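You operate a simulated robot arm through the tools that you are given. There is no shell and no other tool.

You are at the controls of a simulated robot arm. One attempt, no reset.

JOB
Clamp the red bobbin in the winder and wind its thin stretch level.
Fine: tailstock and yarn clip shut; lead the guide to the dark tab; crank till all three tabs show green.

Only the result counts: the job must be done as asked and must still hold three seconds after the hand-in. Knocking over, shifting, dropping, spilling or breaking anything else fails it.

ROBOT AND FRAMES
A 6-joint arm with a two-finger parallel gripper, fixed in place. Base frame: the origin is on the floor under the middle of its stand, x ahead of it, y to its left, z up. Units: m, rad, N and s.
With the tool pointing down near the work surface it reaches from about 0.1 to 0.56 m from the base axis. Its first joint turns from -2.007 to 2.007 rad. Payload 3.43 kg.
Tool frame: the origin (TCP) lies between the finger pads and is the grasp point; the fingertips stand 0.034 m ahead of it; z points along the fingers, y is the line along which they close. Largest opening 0.128 m; finger width 0.024, thickness 0.012; the body of the gripper, 0.048 by 0.13 m, starts 0.096 m behind the TCP.
Orientation is that of the tool frame in the base frame, as a unit quaternion [x, y, z, w]. With the fingers straight down and closing along the base's y, the tool's x points along the base's -x, its y along +y and its z along -z.

CONTROLS
- The arm moves only by the tool apply_moves. Its argument "motion" is a list of rows, each an object of numbers (a shift or turn left out is 0, a gripper value left out holds the last): "dx", "dy", "dz": the shift along the base's x, y, z in m; "wx", "wy", "wz": the turn, a rotation vector about the base's x, y, z in rad; "grip": the closure, from 0 (fully open) to 1 (shut). In form: [{"dx": .., "dy": .., "dz": .., "wx": .., "wy": .., "wz": .., "grip": ..}, ...]. A call has 1 to 20 rows; each row shifts and turns the commanded pose from where the row before left it. A row lasts 0.2 s, in which the tool goes at most 0.05 m and 0.15 rad; a call with a longer step from one row to the next is refused whole, and so is a gripper value outside its range. Where a pose cannot be reached the arm comes as near as it can. A force on the tool above 40 N (or 10 N above the force at the start of the call, whichever is more), or a blocked arm, ends the call early, and 0.2 s more pass. Each finger travels about 0.153 m/s and halts on what it meets, pressing with about 38 N; the grip force reading is that of the motor and also rises with nothing between the fingers. The clock runs only during rows and for 0.2 s after the last one: add rows that do not move to give the fingers time. The reply holds the time, the measured pose of the TCP, the force on the tool along the base axes, the opening and the grip force, in the units named above and with some noise, with the torque about the TCP (base axes, N m) and any sound that the robot's microphone picked up.
- Cameras (640 x 400 px; columns grow to the right, rows downward): "scene" is fixed at [0.3978, -0.6452, 1.5761]; the picture's right is [0.83, 0.56, 0.00], its down [0.51, -0.77, -0.39] and it looks along [-0.22, 0.32, -0.92] (base axes); focal length 359 px, centre (320, 200). "wrist" rides on the gripper at [0.076, -0.011, -0.16] in the tool frame; the picture's right is [0.15, 0.99, 0.00], its down [-0.88, 0.13, -0.46] and it looks along [-0.45, 0.07, 0.89] (tool axes); focal length 234 px, centre (320, 200). There is no depth. A picture from a camera that has moved, and an enlarged one, comes with that camera's place and axes in the base frame and with its lens. The place of the scene camera against the robot may be out by one fixed shift of up to 0.018 m in any direction.
- camera(camera): a new picture of that camera. No time passes.
- move_column(by): slides the trunk up (or, below 0, down) by that many m; the arm rides with it, the base frame stays. It gives what a move gives, with no picture.
- enlarge(camera, box): a new picture of the part [left, top, right, bottom] of that camera's present view, enlarged. No time passes.
- sign_off(): hands the job in; it is judged then, once.

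Places have to be worked out from the pictures, the camera data and where the tool is seen. Open the gripper and draw the arm clear of the work before you hand the job in, unless the task says otherwise.

The tools are called after "Emit:" by a JSON object that holds its "fn" and its "kwargs". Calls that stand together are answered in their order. apply_moves: Moves the arm, as the interface text tells. Its arguments: {"type":"object","properties":{"motion":{"type":"array"}},"required":["motion"]} The other tools are called the same way: move_column (by) moves the trunk up or down; camera (camera) takes a picture; enlarge (camera, box) takes an enlarged picture of a part of a camera's view; sign_off () hands the job in.

At the start:

```text
time_s: 0.0
ee_pos: [0.2605, -0.3581, 1.1057]
tcp_rot: [0.0, 1.0, 0.0, -0.001]
wrist_force: [-0.2, 0.2, -0.3]
ft_torque: [-0.02, 0.03, -0.03]
opening: 0.1279
grip_force: 0.1
trunk travel left (down, up): [-0.925, 0.065]
```

scene: 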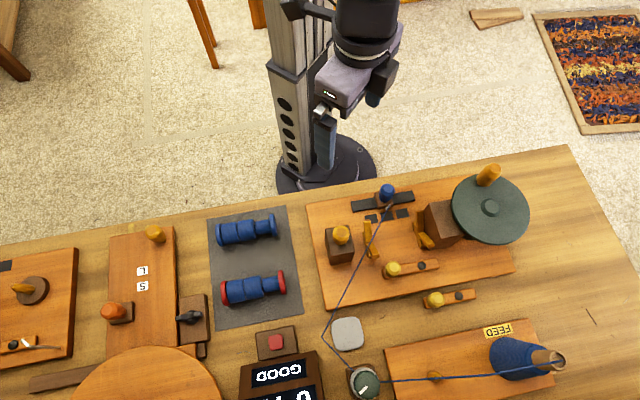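
wrist: 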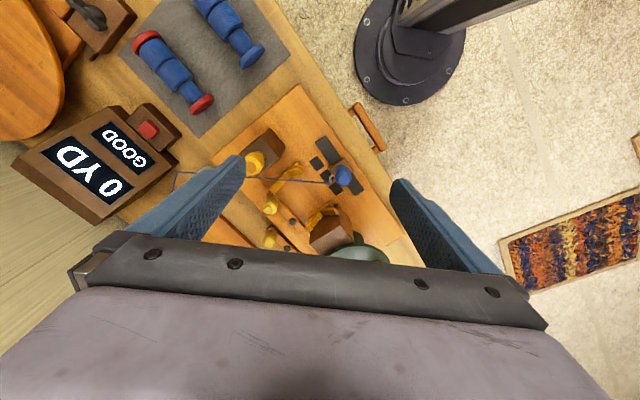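

I'll start by looking more closely at the scene: the winder, the bobbins on the mat and the yarn path.

Emit:
{"fn": "enlarge", "kwargs": {"camera": "scene", "box": [300, 140, 540, 310]}}

Emit:
{"fn": "enlarge", "kwargs": {"camera": "scene", "box": [180, 190, 420, 340]}}

Emit:
{"fn": "enlarge", "kwargs": {"camera": "scene", "box": [230, 300, 600, 400]}}

Emit:
{"fn": "enlarge", "kwargs": {"camera": "wrist", "box": [160, 60, 440, 270]}}

Emit:
{"fn": "enlarge", "kwargs": {"camera": "scene", "box": [0, 200, 240, 400]}}

```text
2.35 times, centred on (420, 225) of scene
camera zoom: at [0.3978, -0.6452, 1.5761], right [0.83, 0.56, 0.0], down [0.51, -0.77, -0.39], along [-0.22, 0.32, -0.92], focal length 844 px, centre (85, 141)
```

zoom: 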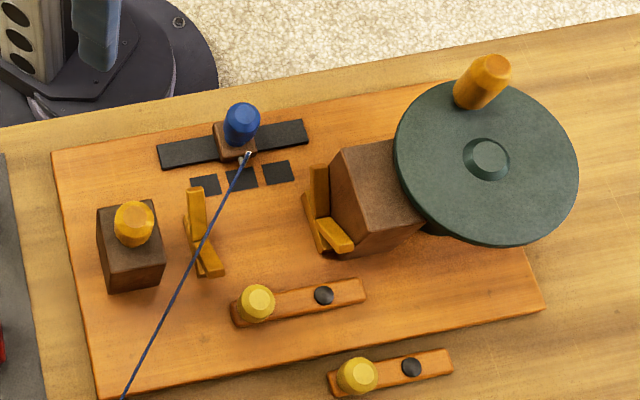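

```text
2.67 times, centred on (300, 265) of scene
camera zoom: at [0.3978, -0.6452, 1.5761], right [0.83, 0.56, 0.0], down [0.51, -0.77, -0.39], along [-0.22, 0.32, -0.92], focal length 957 px, centre (373, 27)
```

zoom: 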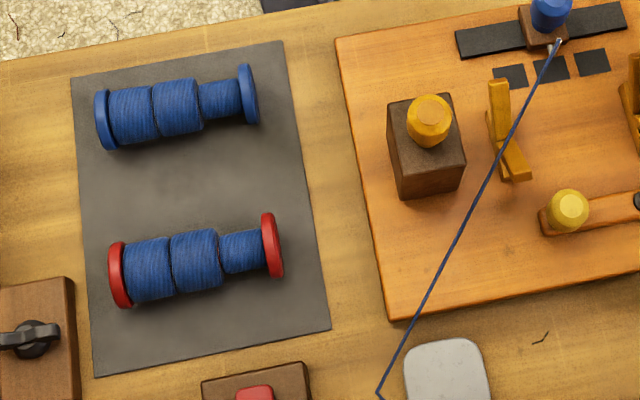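

```text
1.73 times, centred on (415, 350) of scene
camera zoom: at [0.3978, -0.6452, 1.5761], right [0.83, 0.56, 0.0], down [0.51, -0.77, -0.39], along [-0.22, 0.32, -0.92], focal length 621 px, centre (156, -60)
```

zoom: 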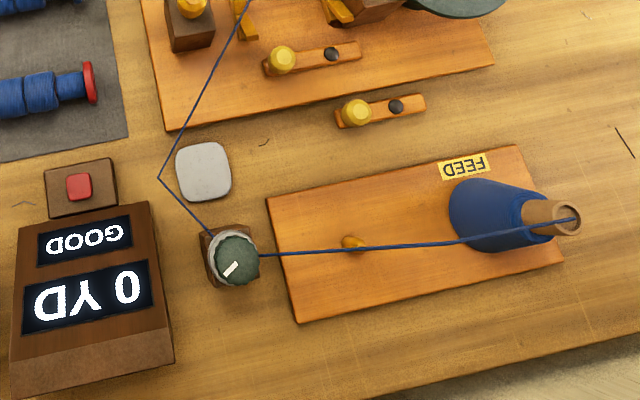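

```text
1.90 times, centred on (300, 165) of wrist
camera zoom: at [0.1851, -0.3697, 1.264], right [-0.15, 0.99, 0.0], down [0.88, 0.13, 0.45], along [0.45, 0.07, -0.89], focal length 446 px, centre (358, 267)
```

zoom: 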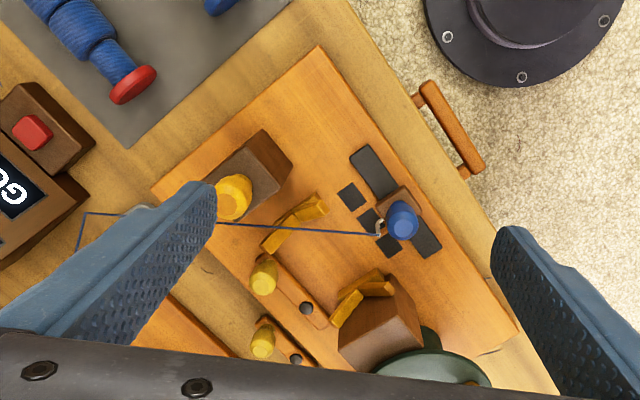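

```text
2.00 times, centred on (120, 300) of scene
camera zoom: at [0.3978, -0.6452, 1.5761], right [0.83, 0.56, 0.0], down [0.51, -0.77, -0.39], along [-0.22, 0.32, -0.92], focal length 718 px, centre (720, 0)
```

zoom: 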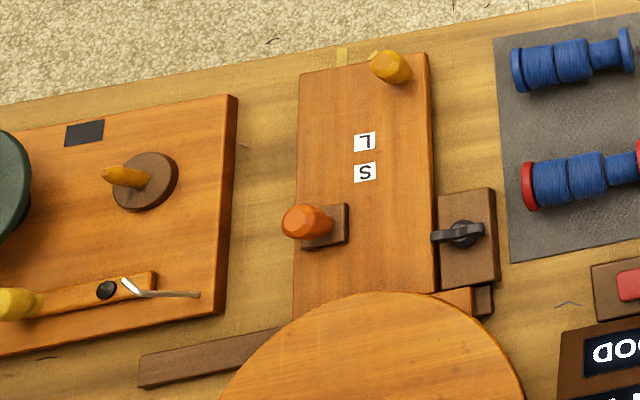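

The work surface appears to be at about z 0.78, and the crank wheel lies flat with an upright handle. I'll check the arm shape and the winder's surroundings before moving.

Emit:
{"fn": "enlarge", "kwargs": {"camera": "scene", "box": [240, 0, 480, 200]}}

Emit:
{"fn": "apply_moves", "kwargs": {"motion": [{"dz": 0.0, "dx": 0.0}]}}

```text
2.00 times, centred on (360, 100) of scene
camera zoom: at [0.3978, -0.6452, 1.5761], right [0.83, 0.56, 0.0], down [0.51, -0.77, -0.39], along [-0.22, 0.32, -0.92], focal length 718 px, centre (240, 400)
```

zoom: 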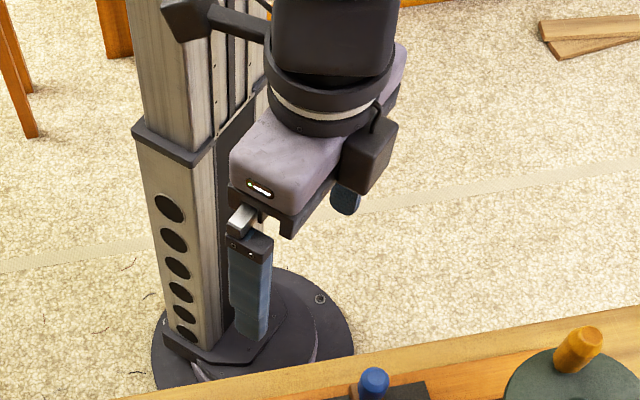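

```text
time_s: 0.4
ee_pos: [0.261, -0.3573, 1.1058]
tcp_rot: [0.001, 1.0, -0.001, -0.001]
wrist_force: [-0.1, 0.4, 0.5]
ft_torque: [0.01, 0.0, 0.0]
opening: 0.1277
grip_force: 0.2
trunk travel left (down, up): [-0.925, 0.065]
```

Readings are steady. I'll turn the tool about -0.75 rad and shift over the winder so that the wrist camera looks across it.

Emit:
{"fn": "apply_moves", "kwargs": {"motion": [{"dx": 0.01, "dy": 0.025, "wz": -0.15}, {"dx": 0.01, "dy": 0.025, "wz": -0.15}, {"dx": 0.01, "dy": 0.025, "wz": -0.15}, {"dx": 0.01, "dy": 0.025, "wz": -0.15}, {"dx": 0.01, "dy": 0.025, "wz": -0.15}, {"dx": 0.01, "dy": 0.01}, {}]}}

Emit:
{"fn": "camera", "kwargs": {"camera": "wrist"}}

Emit:
{"fn": "camera", "kwargs": {"camera": "scene"}}

```text
time_s: 2.0
ee_pos: [0.3211, -0.2216, 1.1041]
tcp_rot: [0.366, 0.931, 0.0, -0.001]
wrist_force: [-0.9, -0.3, -0.4]
ft_torque: [0.0, -0.05, 0.01]
opening: 0.1277
grip_force: 0.2
trunk travel left (down, up): [-0.925, 0.065]
```

```text
taken
camera wrist: at [0.258, -0.18, 1.2636], right [0.57, 0.82, 0.0], down [0.73, -0.5, 0.45], along [0.37, -0.26, -0.89], focal length 234 px, centre (320, 200)
```

wrist: 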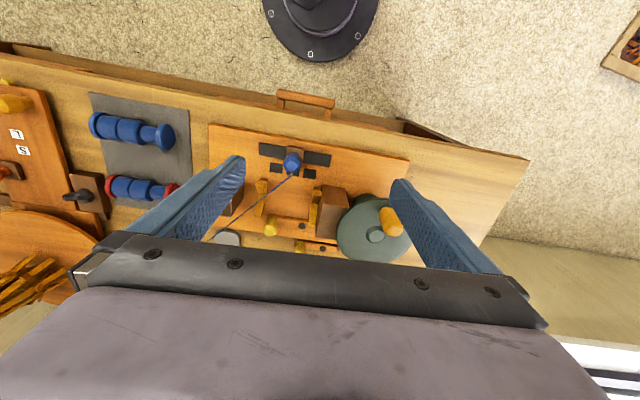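

```text
taken
```

scene: 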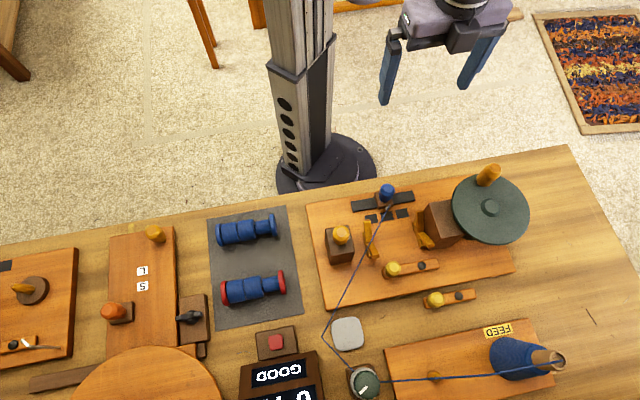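

The wrist camera now sees the whole winder. I'll enlarge the details to understand the mechanisms.

Emit:
{"fn": "enlarge", "kwargs": {"camera": "wrist", "box": [200, 110, 420, 260]}}

Emit:
{"fn": "enlarge", "kwargs": {"camera": "wrist", "box": [0, 60, 240, 240]}}

Emit:
{"fn": "enlarge", "kwargs": {"camera": "scene", "box": [310, 170, 450, 260]}}

Emit:
{"fn": "enlarge", "kwargs": {"camera": "scene", "box": [370, 240, 500, 325]}}

```text
2.67 times, centred on (310, 185) of wrist
camera zoom: at [0.258, -0.18, 1.2636], right [0.57, 0.82, 0.0], down [0.73, -0.5, 0.45], along [0.37, -0.26, -0.89], focal length 624 px, centre (347, 240)
```

zoom: 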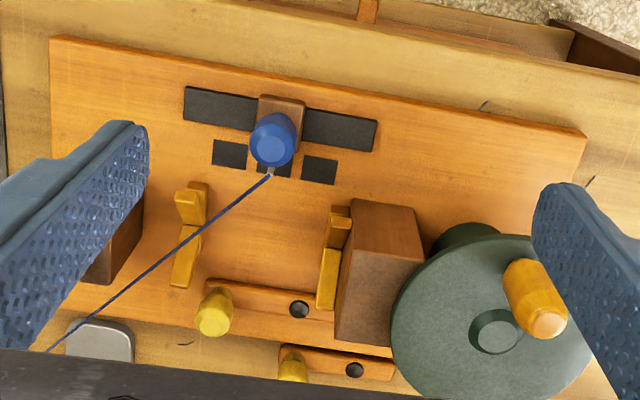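

```text
2.22 times, centred on (120, 150) of wrist
camera zoom: at [0.258, -0.18, 1.2636], right [0.57, 0.82, 0.0], down [0.73, -0.5, 0.45], along [0.37, -0.26, -0.89], focal length 520 px, centre (764, 311)
```

zoom: 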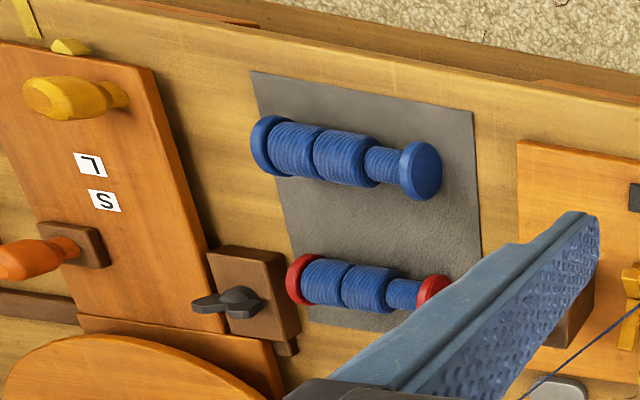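

```text
4.44 times, centred on (380, 215) of scene
camera zoom: at [0.3978, -0.6452, 1.5761], right [0.83, 0.56, 0.0], down [0.51, -0.77, -0.39], along [-0.22, 0.32, -0.92], focal length 1594 px, centre (53, 133)
```

zoom: 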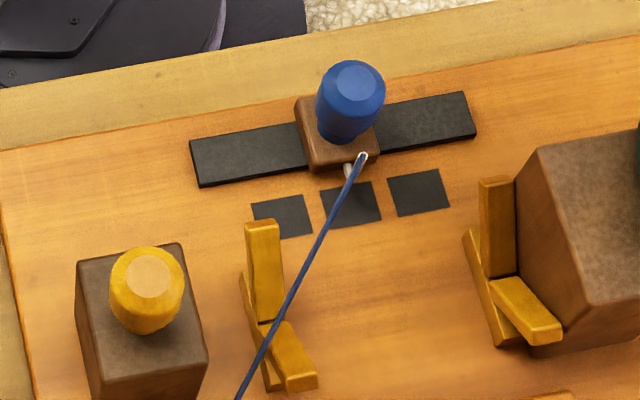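

```text
4.71 times, centred on (435, 282) of scene
camera zoom: at [0.3978, -0.6452, 1.5761], right [0.83, 0.56, 0.0], down [0.51, -0.77, -0.39], along [-0.22, 0.32, -0.92], focal length 1688 px, centre (-221, -188)
```

zoom: 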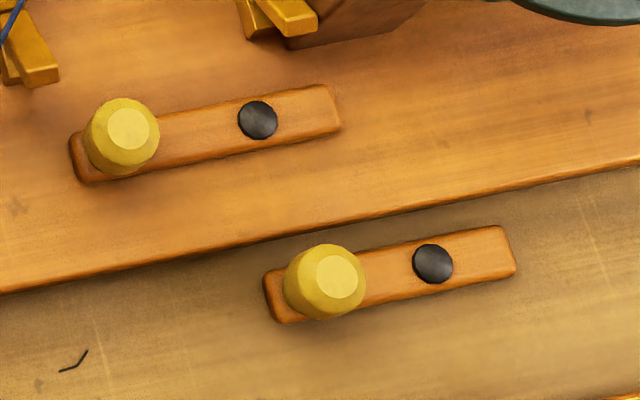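

The winder board top comes out at z≈0.80, and its axis lies about 46° to base x. The red bobbin is near (0.213, -0.617), which looks outside the stated reach, so I'll test the reach at this safe height.

Emit:
{"fn": "apply_moves", "kwargs": {"motion": [{"dx": -0.0108, "dy": -0.0395}, {"dx": -0.0108, "dy": -0.0395}, {"dx": -0.0108, "dy": -0.0395}, {"dx": -0.0108, "dy": -0.0395}, {"dx": -0.0108, "dy": -0.0395}, {"dx": -0.0108, "dy": -0.0395}, {"dx": -0.0108, "dy": -0.0395}, {"dx": -0.0108, "dy": -0.0395}, {"dx": -0.0108, "dy": -0.0395}, {"dx": -0.0108, "dy": -0.0395}, {}]}}

Emit:
{"fn": "camera", "kwargs": {"camera": "wrist"}}

Emit:
{"fn": "camera", "kwargs": {"camera": "scene"}}

```text
time_s: 4.4
ee_pos: [0.2027, -0.5775, 1.0966]
tcp_rot: [0.366, 0.931, 0.001, -0.002]
wrist_force: [0.8, 0.0, -0.8]
ft_torque: [0.0, 0.04, 0.02]
opening: 0.128
grip_force: 0.0
out of reach, approached as far as the arm can: row 9, 10
trunk travel left (down, up): [-0.925, 0.065]
```

```text
taken
camera wrist: at [0.1398, -0.5352, 1.2556], right [0.57, 0.82, 0.0], down [0.73, -0.5, 0.45], along [0.37, -0.26, -0.89], focal length 234 px, centre (320, 200)
```

wrist: 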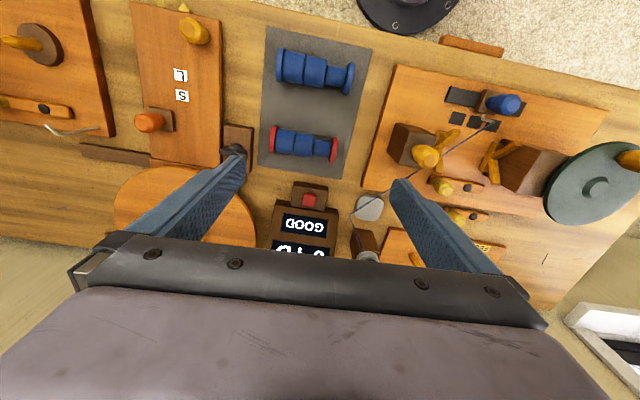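

```text
taken
```

scene: 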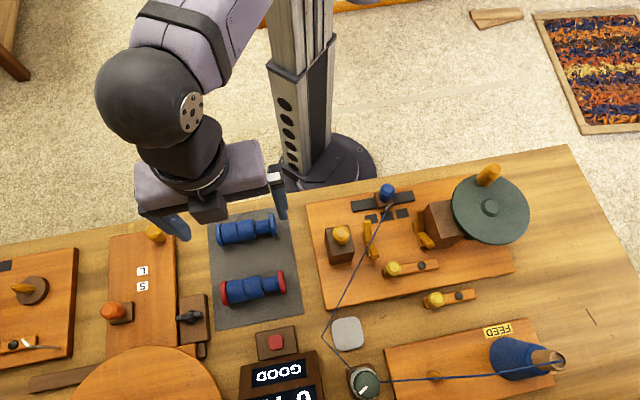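

At this height the arm reaches 0.61 m, and the boundary suggests slightly more lower down, so the bobbin needs a modest tool tilt. I'll enlarge this view for the cradle, tailstock and clip details.

Emit:
{"fn": "enlarge", "kwargs": {"camera": "wrist", "box": [350, 50, 640, 240]}}

Emit:
{"fn": "enlarge", "kwargs": {"camera": "wrist", "box": [240, 20, 400, 220]}}

Emit:
{"fn": "enlarge", "kwargs": {"camera": "wrist", "box": [0, 0, 240, 180]}}

```text
2.11 times, centred on (495, 145) of wrist
camera zoom: at [0.1398, -0.5352, 1.2556], right [0.57, 0.82, 0.0], down [0.73, -0.5, 0.45], along [0.37, -0.26, -0.89], focal length 493 px, centre (-48, 316)
```

zoom: 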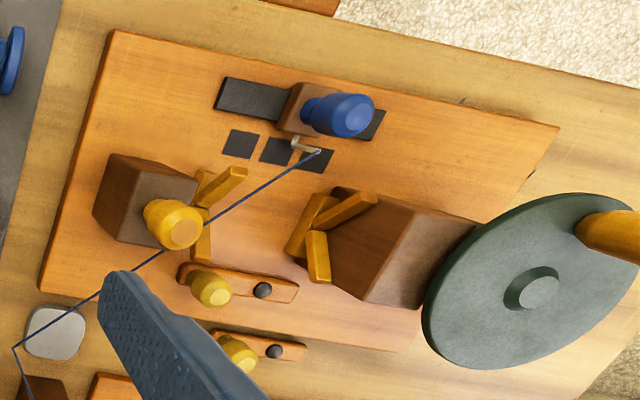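

```text
2.00 times, centred on (320, 120) of wrist
camera zoom: at [0.1398, -0.5352, 1.2556], right [0.57, 0.82, 0.0], down [0.73, -0.5, 0.45], along [0.37, -0.26, -0.89], focal length 468 px, centre (320, 360)
```

zoom: 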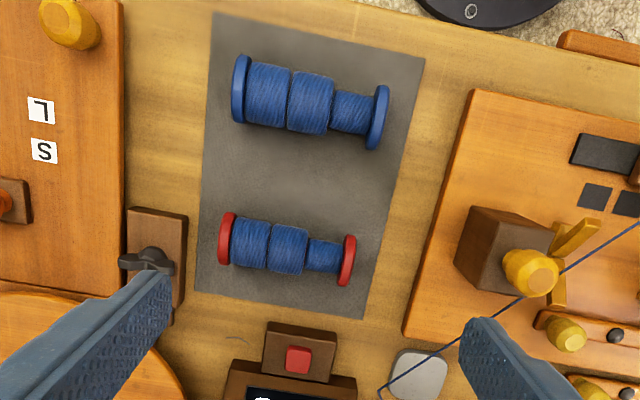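

```text
2.22 times, centred on (120, 90) of wrist
camera zoom: at [0.1398, -0.5352, 1.2556], right [0.57, 0.82, 0.0], down [0.73, -0.5, 0.45], along [0.37, -0.26, -0.89], focal length 520 px, centre (764, 444)
```

zoom: 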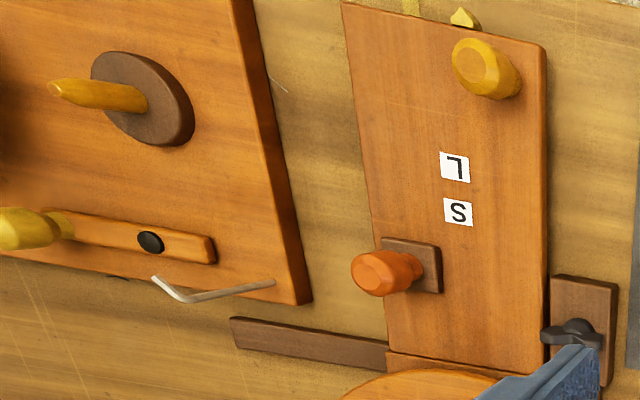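

The wheel, V cradles, tailstock, two lever clips and the guide on its rail are clear. I'll lower the trunk a little and back the tool away with an outward tilt to get a lower, closer look at the winder.

Emit:
{"fn": "apply_moves", "kwargs": {"motion": [{"dx": 0.0, "dy": 0.045}, {"dx": 0.005, "dy": 0.045}, {"dx": 0.005, "dy": 0.045}, {"dx": 0.005, "dy": 0.045}, {"dx": 0.005, "dy": 0.045}, {"dx": 0.005, "dy": 0.045}, {"dx": 0.005, "dy": 0.045}, {"dx": 0.005, "dy": 0.045}, {"wx": -0.1, "wy": -0.106}, {"wx": -0.1, "wy": -0.106}, {"wx": -0.1, "wy": -0.106}, {}]}}

Emit:
{"fn": "move_column", "kwargs": {"by": -0.15}}

Emit:
{"fn": "camera", "kwargs": {"camera": "wrist"}}

Emit:
{"fn": "camera", "kwargs": {"camera": "scene"}}

```text
time_s: 7.0
ee_pos: [0.2614, -0.2502, 1.1156]
tcp_rot: [0.357, 0.909, -0.079, 0.199]
wrist_force: [-0.4, 0.5, -0.2]
ft_torque: [-0.01, -0.01, 0.01]
opening: 0.1281
grip_force: 0.0
out of reach, approached as far as the arm can: row 10, 11
trunk travel left (down, up): [-0.925, 0.065]
```

```text
time_s: 8.8
ee_pos: [0.2605, -0.2498, 0.9663]
tcp_rot: [0.357, 0.909, -0.08, 0.198]
wrist_force: [0.2, 0.0, 0.5]
ft_torque: [-0.01, 0.02, 0.02]
opening: 0.1282
grip_force: 0.0
trunk travel left (down, up): [-0.775, 0.215]
```

```text
taken
camera wrist: at [0.1541, -0.1668, 1.0789], right [0.58, 0.81, -0.06], down [0.54, -0.32, 0.78], along [0.62, -0.49, -0.62], focal length 234 px, centre (320, 200)
```

wrist: 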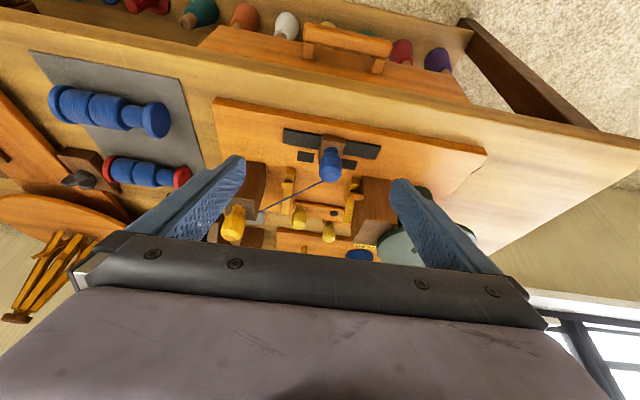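

```text
taken
```

scene: 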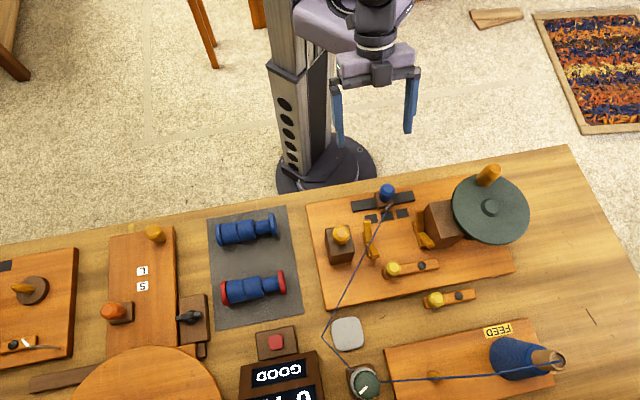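

The view is lower now. I'll enlarge the winder region.

Emit:
{"fn": "enlarge", "kwargs": {"camera": "wrist", "box": [220, 110, 420, 265]}}

Emit:
{"fn": "enlarge", "kwargs": {"camera": "wrist", "box": [260, 160, 380, 260]}}

Emit:
{"fn": "enlarge", "kwargs": {"camera": "wrist", "box": [30, 60, 220, 210]}}

```text
2.58 times, centred on (320, 188) of wrist
camera zoom: at [0.1541, -0.1668, 1.0789], right [0.58, 0.81, -0.06], down [0.54, -0.32, 0.78], along [0.62, -0.49, -0.62], focal length 604 px, centre (320, 232)
```

zoom: 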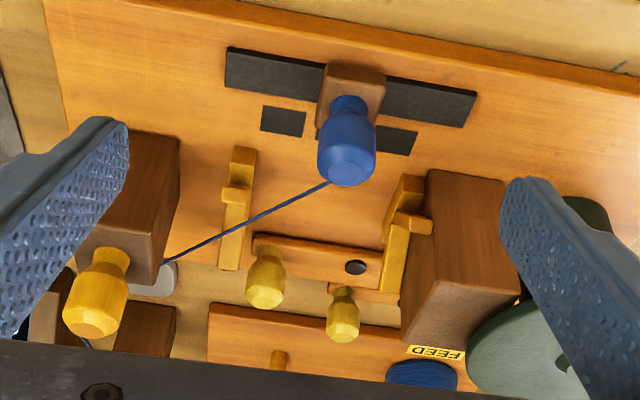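

```text
4.00 times, centred on (320, 210) of wrist
camera zoom: at [0.1541, -0.1668, 1.0789], right [0.58, 0.81, -0.06], down [0.54, -0.32, 0.78], along [0.62, -0.49, -0.62], focal length 937 px, centre (320, 160)
```

zoom: 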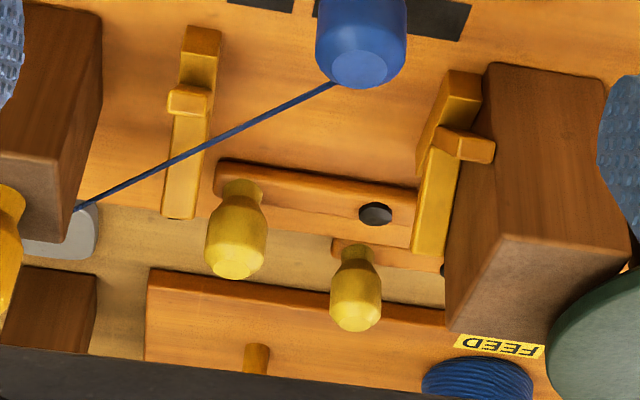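

```text
2.67 times, centred on (125, 135) of wrist
camera zoom: at [0.1541, -0.1668, 1.0789], right [0.58, 0.81, -0.06], down [0.54, -0.32, 0.78], along [0.62, -0.49, -0.62], focal length 624 px, centre (840, 373)
```

zoom: 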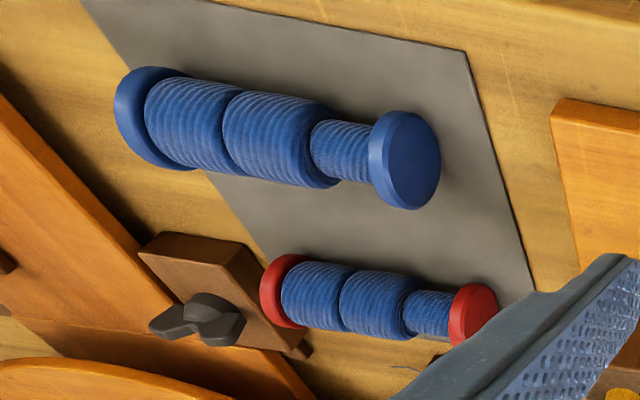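

The readings show the scene camera biased by about 1 cm against the wrist views. Bobbin axis is near z 0.79 with its centre at about (0.217, -0.625). I'll untilt, yaw 90° so the fingers close across the bobbin, and move above it.

Emit:
{"fn": "apply_moves", "kwargs": {"motion": [{"wx": 0.1, "wy": 0.106, "dz": 0.02}, {"wx": 0.1, "wy": 0.106, "dz": 0.02}, {"wx": 0.1, "wy": 0.106, "dz": 0.02}, {"wz": -0.145, "dx": -0.003, "dy": -0.032}, {"wz": -0.145, "dx": -0.003, "dy": -0.032}, {"wz": -0.145, "dx": -0.003, "dy": -0.032}, {"wz": -0.145, "dx": -0.003, "dy": -0.032}, {"wz": -0.145, "dx": -0.003, "dy": -0.032}, {"wz": -0.145, "dx": -0.003, "dy": -0.032}, {"wz": -0.145, "dx": -0.003, "dy": -0.032}, {"wz": -0.145, "dx": -0.003, "dy": -0.032}, {"wz": -0.145, "dx": -0.003, "dy": -0.032}, {"wz": -0.145, "dx": -0.003, "dy": -0.032}, {"wz": -0.145}, {}]}}

Emit:
{"fn": "camera", "kwargs": {"camera": "wrist"}}

Emit:
{"fn": "camera", "kwargs": {"camera": "scene"}}

```text
time_s: 11.9
ee_pos: [0.2265, -0.5492, 1.0206]
tcp_rot: [0.922, 0.387, 0.003, -0.001]
wrist_force: [0.1, -0.2, 0.3]
ft_torque: [-0.04, -0.02, -0.01]
opening: 0.1279
grip_force: 0.0
out of reach, approached as far as the arm can: row 13
trunk travel left (down, up): [-0.775, 0.215]
```

```text
taken
camera wrist: at [0.2698, -0.4902, 1.1801], right [0.81, -0.59, 0.0], down [-0.53, -0.72, 0.45], along [-0.26, -0.37, -0.89], focal length 234 px, centre (320, 200)
```

wrist: 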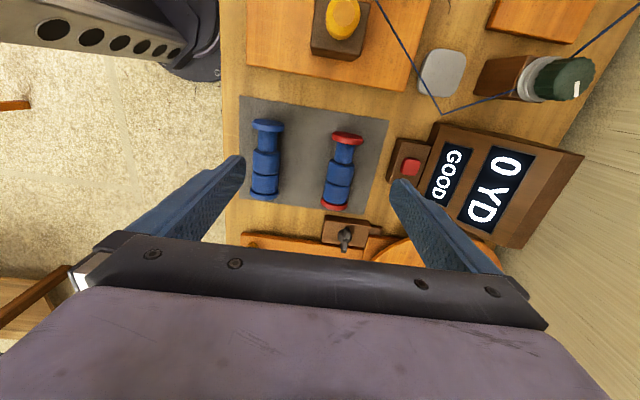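

```text
taken
```

scene: 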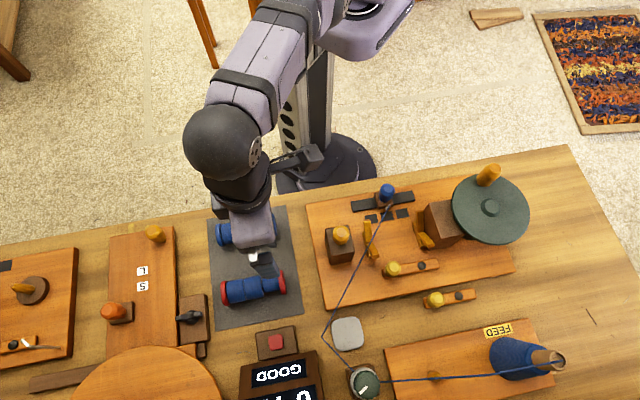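

The arm is over the mat with the fingers across the bobbin direction. I'll enlarge the bobbin in this view for an accurate fix.

Emit:
{"fn": "enlarge", "kwargs": {"camera": "wrist", "box": [240, 90, 400, 220]}}

Emit:
{"fn": "move_column", "kwargs": {"by": -0.05}}

```text
3.08 times, centred on (320, 155) of wrist
camera zoom: at [0.2698, -0.4902, 1.1801], right [0.81, -0.59, 0.0], down [-0.53, -0.72, 0.45], along [-0.26, -0.37, -0.89], focal length 720 px, centre (320, 338)
```

zoom: 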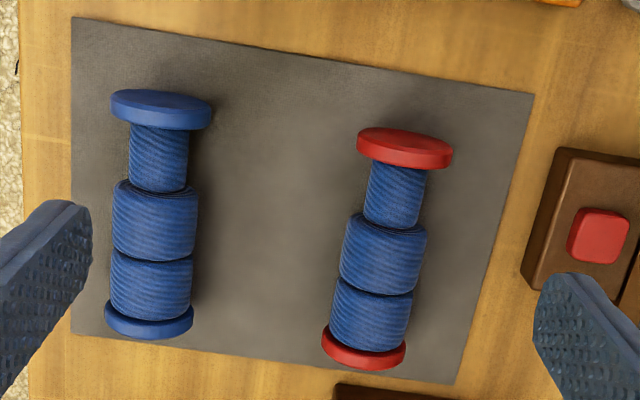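

```text
time_s: 12.9
ee_pos: [0.2264, -0.5522, 0.9715]
tcp_rot: [0.922, 0.388, 0.003, -0.001]
wrist_force: [-0.3, -0.1, -0.2]
ft_torque: [0.01, 0.03, -0.03]
opening: 0.128
grip_force: 0.0
trunk travel left (down, up): [-0.725, 0.265]
```

The flange diameter is about 0.051 and the full stretches about 0.048. The bobbin centre comes out at (0.2155, -0.628), axis angle 45.6°. I'll tilt the tool along the bobbin axis for extra reach and move to a pre-grasp pose above it.

Emit:
{"fn": "apply_moves", "kwargs": {"motion": [{"wx": -0.0903, "wy": 0.0506, "dz": -0.02}, {"wx": -0.0903, "wy": 0.0506, "dz": -0.02}, {"wx": -0.0903, "wy": 0.0506, "dz": -0.02}, {"dx": -0.003, "dy": -0.025}, {"dx": -0.004, "dy": -0.025}, {"dx": -0.004, "dy": -0.026}, {}, {}]}}

Emit:
{"fn": "camera", "kwargs": {"camera": "wrist"}}

Emit:
{"fn": "camera", "kwargs": {"camera": "scene"}}

```text
time_s: 14.7
ee_pos: [0.2153, -0.626, 0.9095]
tcp_rot: [0.911, 0.384, -0.119, 0.093]
wrist_force: [0.3, 0.9, 0.3]
ft_torque: [0.05, -0.01, -0.02]
opening: 0.1283
grip_force: 0.1
trunk travel left (down, up): [-0.725, 0.265]
```

```text
taken
camera wrist: at [0.2811, -0.5268, 1.0388], right [0.81, -0.58, 0.04], down [-0.44, -0.57, 0.7], along [-0.39, -0.58, -0.71], focal length 234 px, centre (320, 200)
```

wrist: 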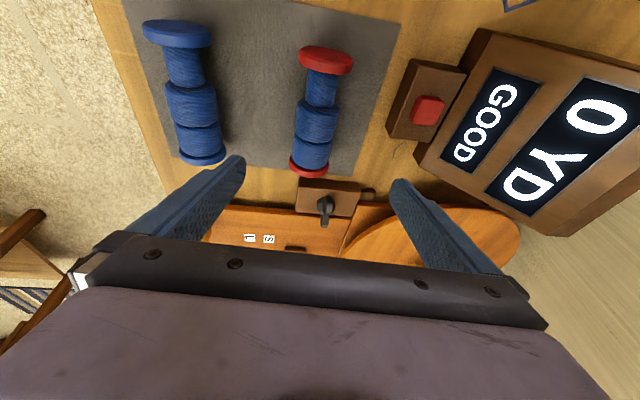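

```text
taken
```

scene: 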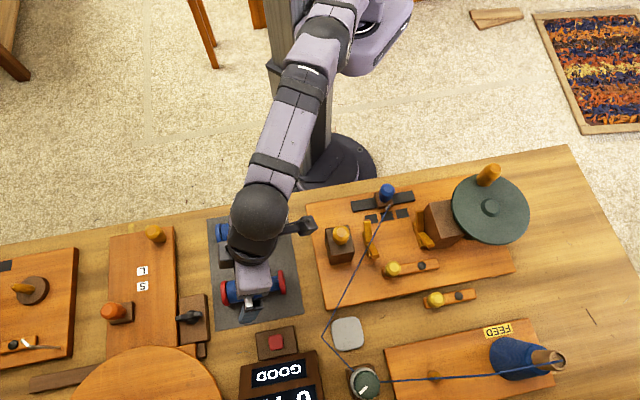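

The pre-grasp pose was reached and the bobbin fix repeats at (0.214, -0.630). I'll lower in two stages, watching the force.

Emit:
{"fn": "apply_moves", "kwargs": {"motion": [{"dx": 0.001, "dz": -0.03}, {"dx": 0.001, "dz": -0.03}, {"dx": 0.0007, "dz": -0.015}, {}]}}

Emit:
{"fn": "camera", "kwargs": {"camera": "wrist"}}

Emit:
{"fn": "enlarge", "kwargs": {"camera": "scene", "box": [190, 190, 330, 340]}}

```text
time_s: 15.7
ee_pos: [0.2171, -0.627, 0.8358]
tcp_rot: [0.911, 0.384, -0.118, 0.094]
wrist_force: [-0.1, -0.9, -0.9]
ft_torque: [0.0, 0.0, 0.0]
opening: 0.1281
grip_force: 0.0
trunk travel left (down, up): [-0.725, 0.265]
```

```text
taken
camera wrist: at [0.2841, -0.527, 0.9642], right [0.81, -0.58, 0.04], down [-0.44, -0.57, 0.7], along [-0.39, -0.58, -0.71], focal length 234 px, centre (320, 200)
```

wrist: 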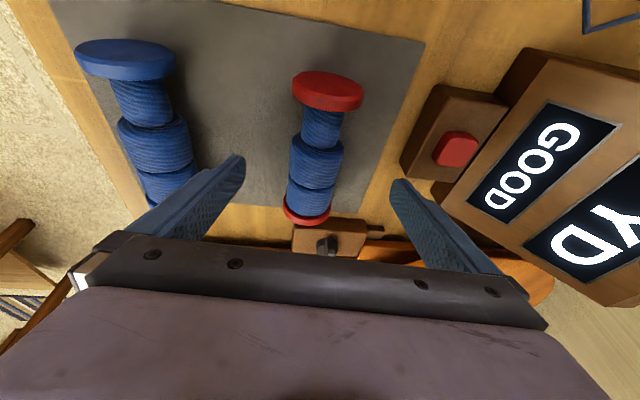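

```text
2.67 times, centred on (260, 265) of scene
camera zoom: at [0.3978, -0.6452, 1.5761], right [0.83, 0.56, 0.0], down [0.51, -0.77, -0.39], along [-0.22, 0.32, -0.92], focal length 957 px, centre (480, 27)
```

zoom: 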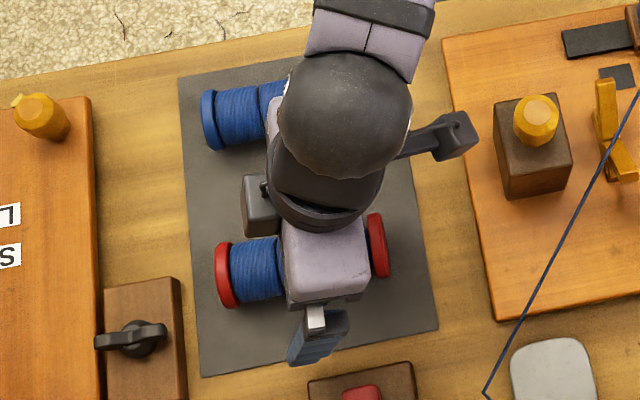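

The bobbin is centred between the fingers. I'll descend the last 28 mm gently.

Emit:
{"fn": "apply_moves", "kwargs": {"motion": [{"dz": -0.014, "dx": 0.0005}, {"dz": -0.01, "dx": 0.0005}, {"dz": -0.004}, {}]}}

Emit:
{"fn": "camera", "kwargs": {"camera": "wrist"}}

```text
time_s: 16.7
ee_pos: [0.2189, -0.6265, 0.8078]
tcp_rot: [0.911, 0.384, -0.12, 0.094]
wrist_force: [0.1, -0.2, -0.2]
ft_torque: [-0.01, 0.02, -0.02]
opening: 0.1281
grip_force: 0.1
trunk travel left (down, up): [-0.725, 0.265]
```

```text
taken
camera wrist: at [0.285, -0.5268, 0.9362], right [0.81, -0.58, 0.04], down [-0.44, -0.57, 0.7], along [-0.39, -0.58, -0.71], focal length 234 px, centre (320, 200)
```

wrist: 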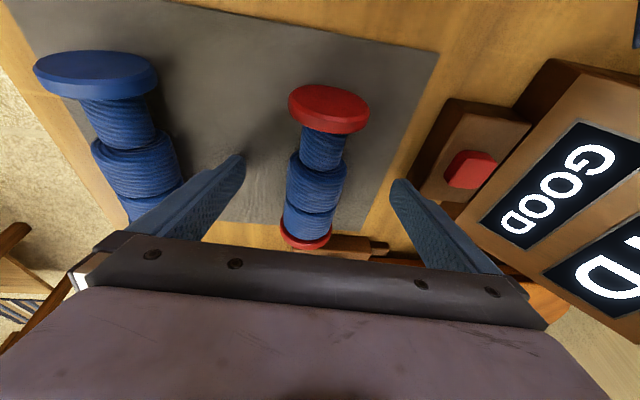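

No contact yet and the bobbin sits mid-way between the pads. I'll close the fingers on the middle stretch.

Emit:
{"fn": "apply_moves", "kwargs": {"motion": [{"grip": 0.4}, {"grip": 0.6}, {"grip": 0.8}, {}, {}]}}

Emit:
{"fn": "camera", "kwargs": {"camera": "wrist"}}

```text
time_s: 17.9
ee_pos: [0.2189, -0.6272, 0.8082]
tcp_rot: [0.911, 0.384, -0.119, 0.094]
wrist_force: [-1.0, 1.0, 1.5]
ft_torque: [0.15, -0.05, 0.11]
opening: 0.0298
grip_force: 37.5
trunk travel left (down, up): [-0.725, 0.265]
```

```text
taken
camera wrist: at [0.2848, -0.5266, 0.9366], right [0.81, -0.58, 0.04], down [-0.44, -0.57, 0.7], along [-0.39, -0.58, -0.71], focal length 234 px, centre (320, 200)
```

wrist: 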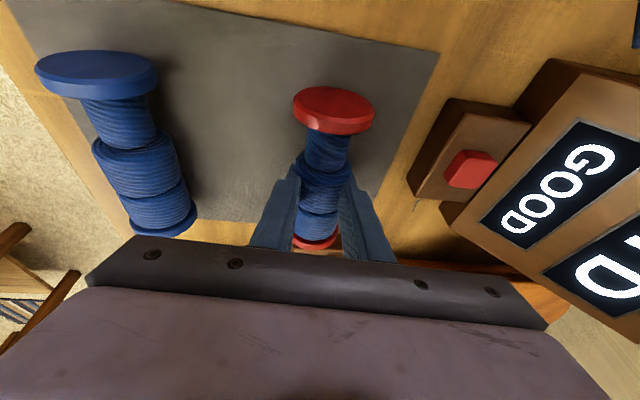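

The grip holds at 0.030 opening with 37.5 N, smaller than I expected. I'll look closely at the contact.

Emit:
{"fn": "enlarge", "kwargs": {"camera": "wrist", "box": [240, 70, 410, 270]}}

Emit:
{"fn": "enlarge", "kwargs": {"camera": "scene", "box": [190, 220, 310, 330]}}

```text
2.00 times, centred on (325, 170) of wrist
camera zoom: at [0.2848, -0.5266, 0.9366], right [0.81, -0.58, 0.04], down [-0.44, -0.57, 0.7], along [-0.39, -0.58, -0.71], focal length 468 px, centre (310, 260)
```

zoom: 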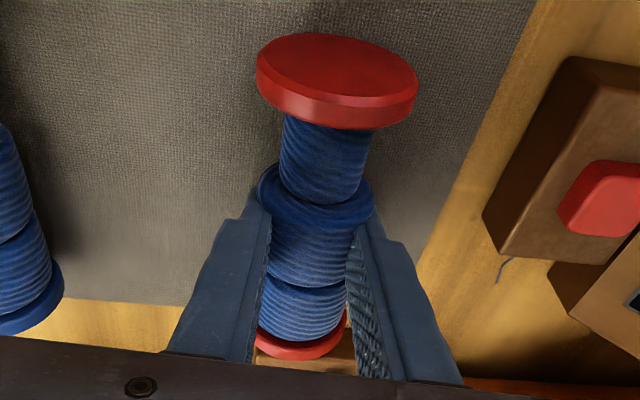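

```text
3.64 times, centred on (250, 275) of scene
camera zoom: at [0.3978, -0.6452, 1.5761], right [0.83, 0.56, 0.0], down [0.51, -0.77, -0.39], along [-0.22, 0.32, -0.92], focal length 1305 px, centre (574, -73)
```

zoom: 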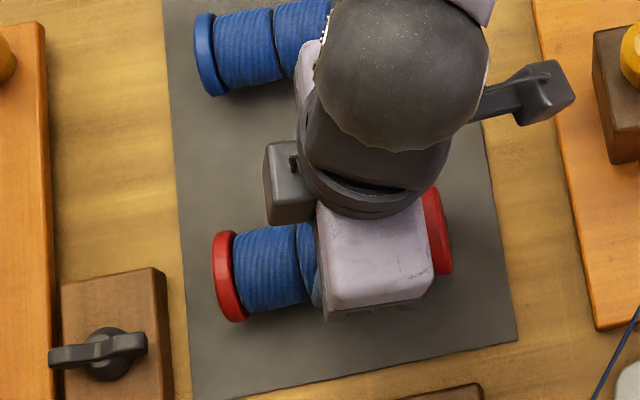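

The fingers bite on a 0.03 core through the yarn, so the hold is solid. I'll lift straight up and check.

Emit:
{"fn": "apply_moves", "kwargs": {"motion": [{"dz": 0.01}, {"dz": 0.02}, {"dz": 0.03}, {"dz": 0.03}, {"dz": 0.03}, {}]}}

Emit:
{"fn": "camera", "kwargs": {"camera": "wrist"}}

Emit:
{"fn": "camera", "kwargs": {"camera": "scene"}}

```text
time_s: 19.3
ee_pos: [0.2179, -0.6245, 0.9269]
tcp_rot: [0.911, 0.384, -0.12, 0.093]
wrist_force: [0.7, 0.6, -1.2]
ft_torque: [0.03, 0.02, 0.03]
opening: 0.0298
grip_force: 38.2
trunk travel left (down, up): [-0.725, 0.265]
```

```text
taken
camera wrist: at [0.2843, -0.5248, 1.0559], right [0.81, -0.58, 0.04], down [-0.44, -0.57, 0.7], along [-0.39, -0.58, -0.71], focal length 234 px, centre (320, 200)
```

wrist: 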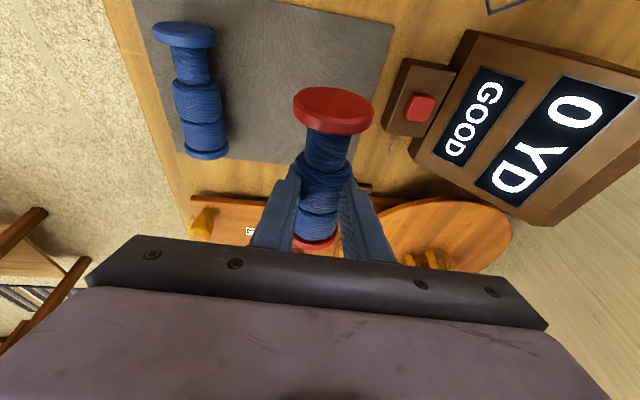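

```text
taken
```

scene: 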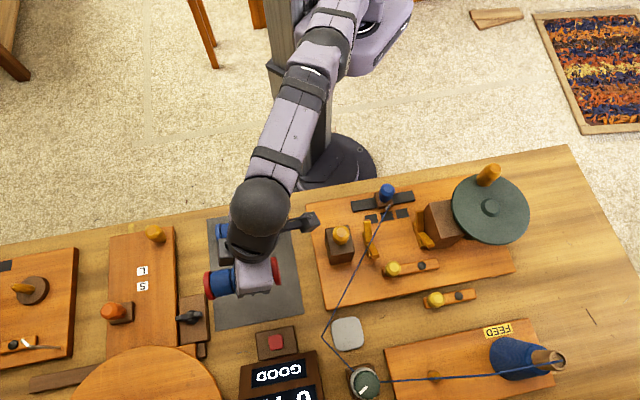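

The bobbin is held firmly and lifts cleanly. I'll rise further, remove the tilt and carry it high over the winder to survey the cradles.

Emit:
{"fn": "apply_moves", "kwargs": {"motion": [{"wx": 0.0903, "wy": -0.0506, "dz": 0.035}, {"wx": 0.0903, "wy": -0.0506, "dz": 0.035}, {"wx": 0.0903, "wy": -0.0506, "dz": 0.03, "dy": 0.02}, {"dx": 0.0155, "dy": 0.036}, {"dx": 0.0155, "dy": 0.036}, {"dx": 0.0155, "dy": 0.036}, {"dx": 0.0155, "dy": 0.036}, {"dx": 0.0155, "dy": 0.036}, {"dx": 0.0155, "dy": 0.036}, {"dx": 0.0155, "dy": 0.036}, {"dx": 0.0155, "dy": 0.036}, {"dx": 0.0155, "dy": 0.036}, {}]}}

Emit:
{"fn": "camera", "kwargs": {"camera": "wrist"}}

Emit:
{"fn": "camera", "kwargs": {"camera": "scene"}}

```text
time_s: 22.1
ee_pos: [0.342, -0.2188, 1.0068]
tcp_rot: [0.922, 0.388, 0.003, -0.001]
wrist_force: [0.1, 0.4, -1.3]
ft_torque: [0.03, 0.02, -0.01]
opening: 0.0299
grip_force: 38.4
out of reach, approached as far as the arm can: row 1, 2, 3
trunk travel left (down, up): [-0.725, 0.265]
```

```text
taken
camera wrist: at [0.3859, -0.1585, 1.1662], right [0.81, -0.59, 0.0], down [-0.52, -0.72, 0.45], along [-0.26, -0.37, -0.89], focal length 234 px, centre (320, 200)
```

wrist: 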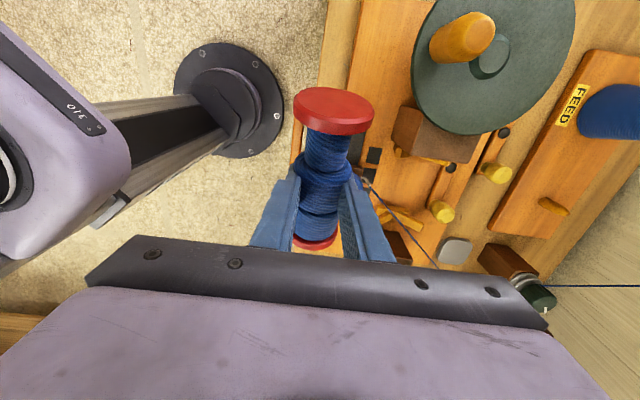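

```text
taken
```

scene: 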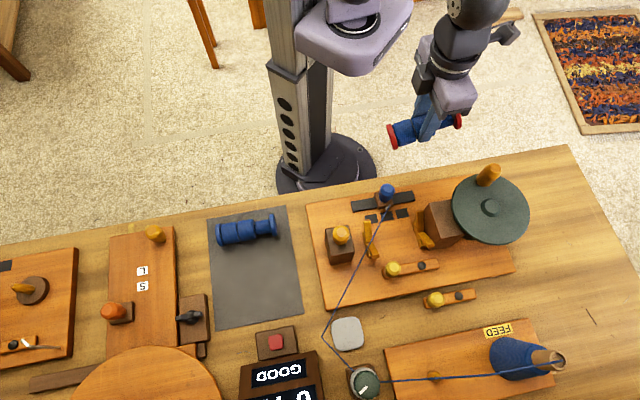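

This view shows the winder from the wheel side. I'll enlarge it for the cradle and clip geometry.

Emit:
{"fn": "enlarge", "kwargs": {"camera": "wrist", "box": [340, 80, 560, 270]}}

Emit:
{"fn": "enlarge", "kwargs": {"camera": "wrist", "box": [350, 0, 640, 180]}}

```text
2.11 times, centred on (450, 175) of wrist
camera zoom: at [0.3859, -0.1585, 1.1662], right [0.81, -0.59, 0.0], down [-0.52, -0.72, 0.45], along [-0.26, -0.37, -0.89], focal length 493 px, centre (46, 253)
```

zoom: 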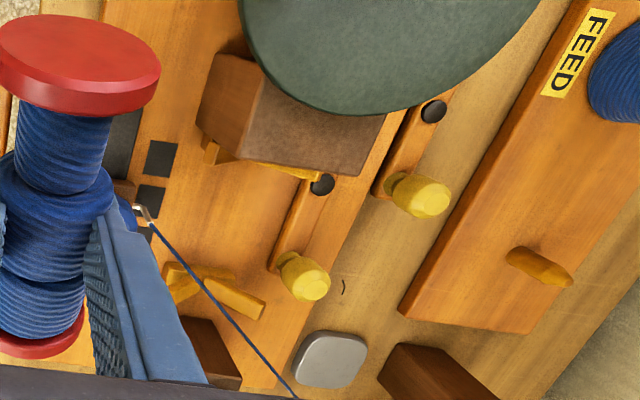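

```text
2.21 times, centred on (495, 90) of wrist
camera zoom: at [0.3859, -0.1585, 1.1662], right [0.81, -0.59, 0.0], down [-0.52, -0.72, 0.45], along [-0.26, -0.37, -0.89], focal length 517 px, centre (-66, 443)
```

zoom: 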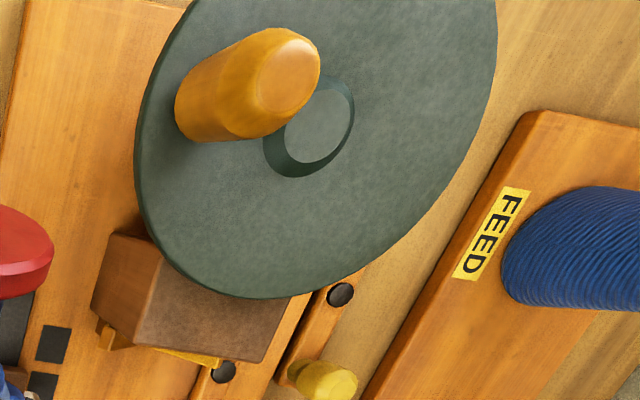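

I'll zoom tightly on each V cradle from both cameras to fix their positions and heights.

Emit:
{"fn": "enlarge", "kwargs": {"camera": "wrist", "box": [365, 190, 445, 240]}}

Emit:
{"fn": "enlarge", "kwargs": {"camera": "wrist", "box": [385, 130, 465, 180]}}

Emit:
{"fn": "enlarge", "kwargs": {"camera": "scene", "box": [322, 210, 402, 260]}}

Emit:
{"fn": "enlarge", "kwargs": {"camera": "scene", "box": [400, 195, 480, 245]}}

```text
8.00 times, centred on (405, 215) of wrist
camera zoom: at [0.3859, -0.1585, 1.1662], right [0.81, -0.59, 0.0], down [-0.52, -0.72, 0.45], along [-0.26, -0.37, -0.89], focal length 1873 px, centre (-360, 80)
```

zoom: 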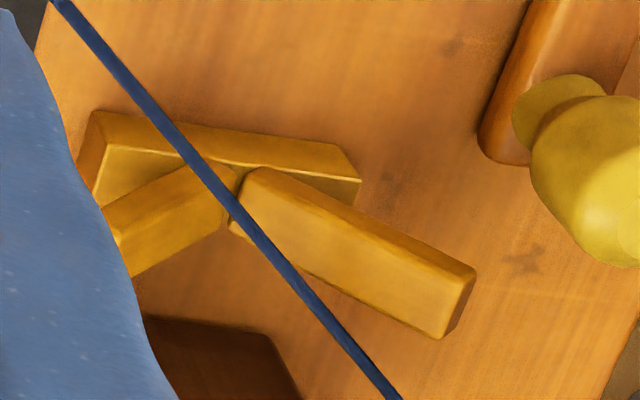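

```text
8.00 times, centred on (425, 155) of wrist
camera zoom: at [0.3859, -0.1585, 1.1662], right [0.81, -0.59, 0.0], down [-0.52, -0.72, 0.45], along [-0.26, -0.37, -0.89], focal length 1873 px, centre (-520, 560)
```

zoom: 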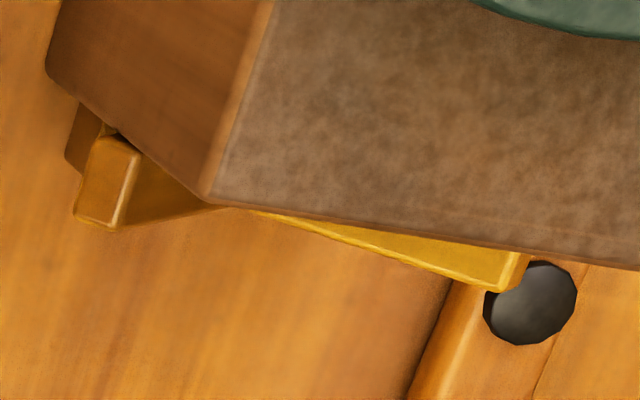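

```text
8.00 times, centred on (362, 235) of scene
camera zoom: at [0.3978, -0.6452, 1.5761], right [0.83, 0.56, 0.0], down [0.51, -0.77, -0.39], along [-0.22, 0.32, -0.92], focal length 2870 px, centre (-16, -80)
```

zoom: 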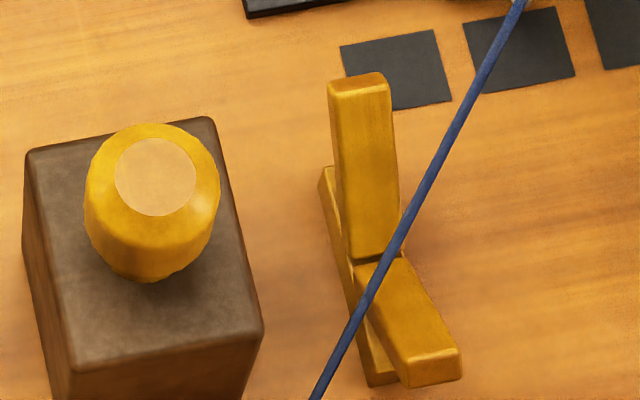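

```text
8.00 times, centred on (440, 220) of scene
camera zoom: at [0.3978, -0.6452, 1.5761], right [0.83, 0.56, 0.0], down [0.51, -0.77, -0.39], along [-0.22, 0.32, -0.92], focal length 2870 px, centre (-640, 40)
```

zoom: 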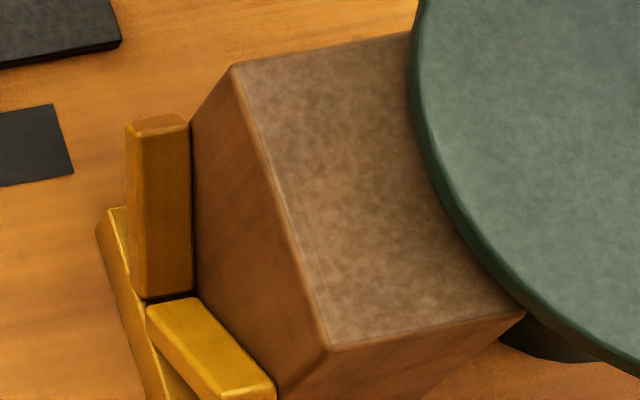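

Both V cradles resolve to about 45° arms with vertices near z 0.802, and a flange radius of 0.0255 puts the seated axis at about z 0.838. The seat centre is near (0.409, -0.369). Since I grasped with a tilt, I re-tilt to level the bobbin and move above the cradles.

Emit:
{"fn": "apply_moves", "kwargs": {"motion": [{"wx": -0.0717, "wy": 0.0697}, {"wx": -0.0717, "wy": 0.0697}, {"wx": -0.0717, "wy": 0.0697}, {"dx": 0.018, "dy": -0.036}, {"dx": 0.018, "dy": -0.036}, {"dx": 0.018, "dy": -0.037}, {"dx": 0.0172, "dy": -0.037}, {"dz": -0.02}, {}, {}]}}

Emit:
{"fn": "camera", "kwargs": {"camera": "wrist"}}

Emit:
{"fn": "camera", "kwargs": {"camera": "scene"}}

```text
time_s: 24.3
ee_pos: [0.4141, -0.3642, 0.9856]
tcp_rot: [0.912, 0.384, -0.135, 0.057]
wrist_force: [0.3, -0.4, -1.5]
ft_torque: [0.04, 0.0, 0.01]
opening: 0.0293
grip_force: 38.0
trunk travel left (down, up): [-0.725, 0.265]
```

```text
taken
camera wrist: at [0.4875, -0.2722, 1.1163], right [0.81, -0.59, -0.04], down [-0.4, -0.6, 0.69], along [-0.43, -0.54, -0.72], focal length 234 px, centre (320, 200)
```

wrist: 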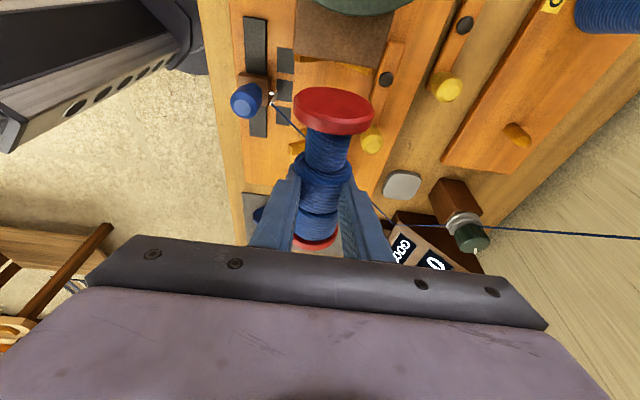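

```text
taken
```

scene: 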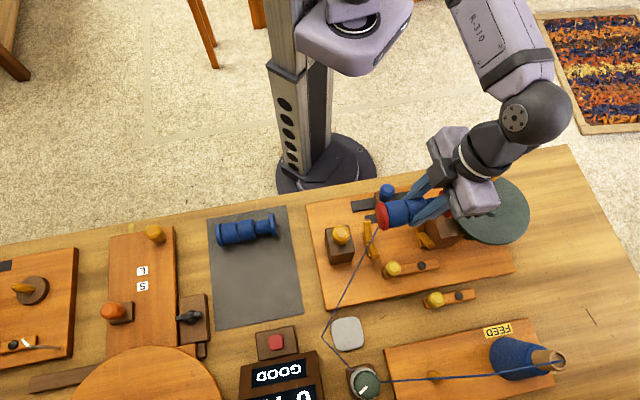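

The bobbin should be level and above the cradle centre. I'll verify with zooms from both cameras before lowering.

Emit:
{"fn": "enlarge", "kwargs": {"camera": "scene", "box": [340, 170, 480, 270]}}

Emit:
{"fn": "enlarge", "kwargs": {"camera": "wrist", "box": [230, 0, 450, 160]}}

```text
4.00 times, centred on (410, 220) of scene
camera zoom: at [0.3978, -0.6452, 1.5761], right [0.83, 0.56, 0.0], down [0.51, -0.77, -0.39], along [-0.22, 0.32, -0.92], focal length 1435 px, centre (-40, 120)
```

zoom: 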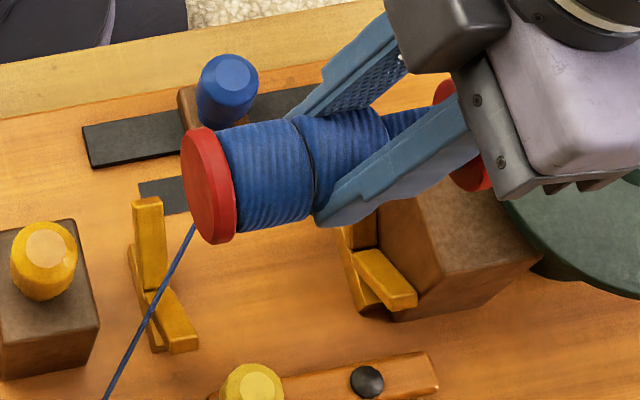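

```text
2.50 times, centred on (340, 80) of wrist
camera zoom: at [0.4875, -0.2722, 1.1163], right [0.81, -0.59, -0.04], down [-0.4, -0.6, 0.69], along [-0.43, -0.54, -0.72], focal length 585 px, centre (270, 500)
```

zoom: 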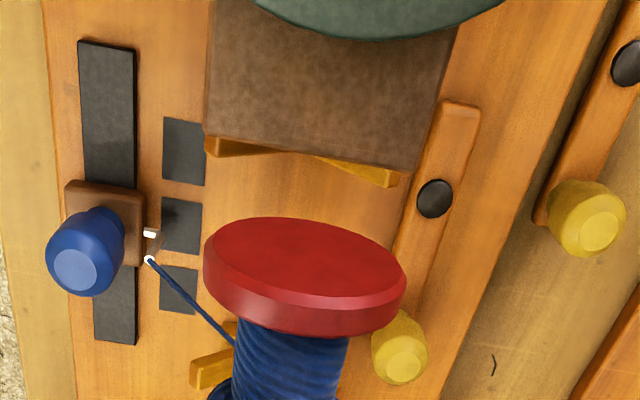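

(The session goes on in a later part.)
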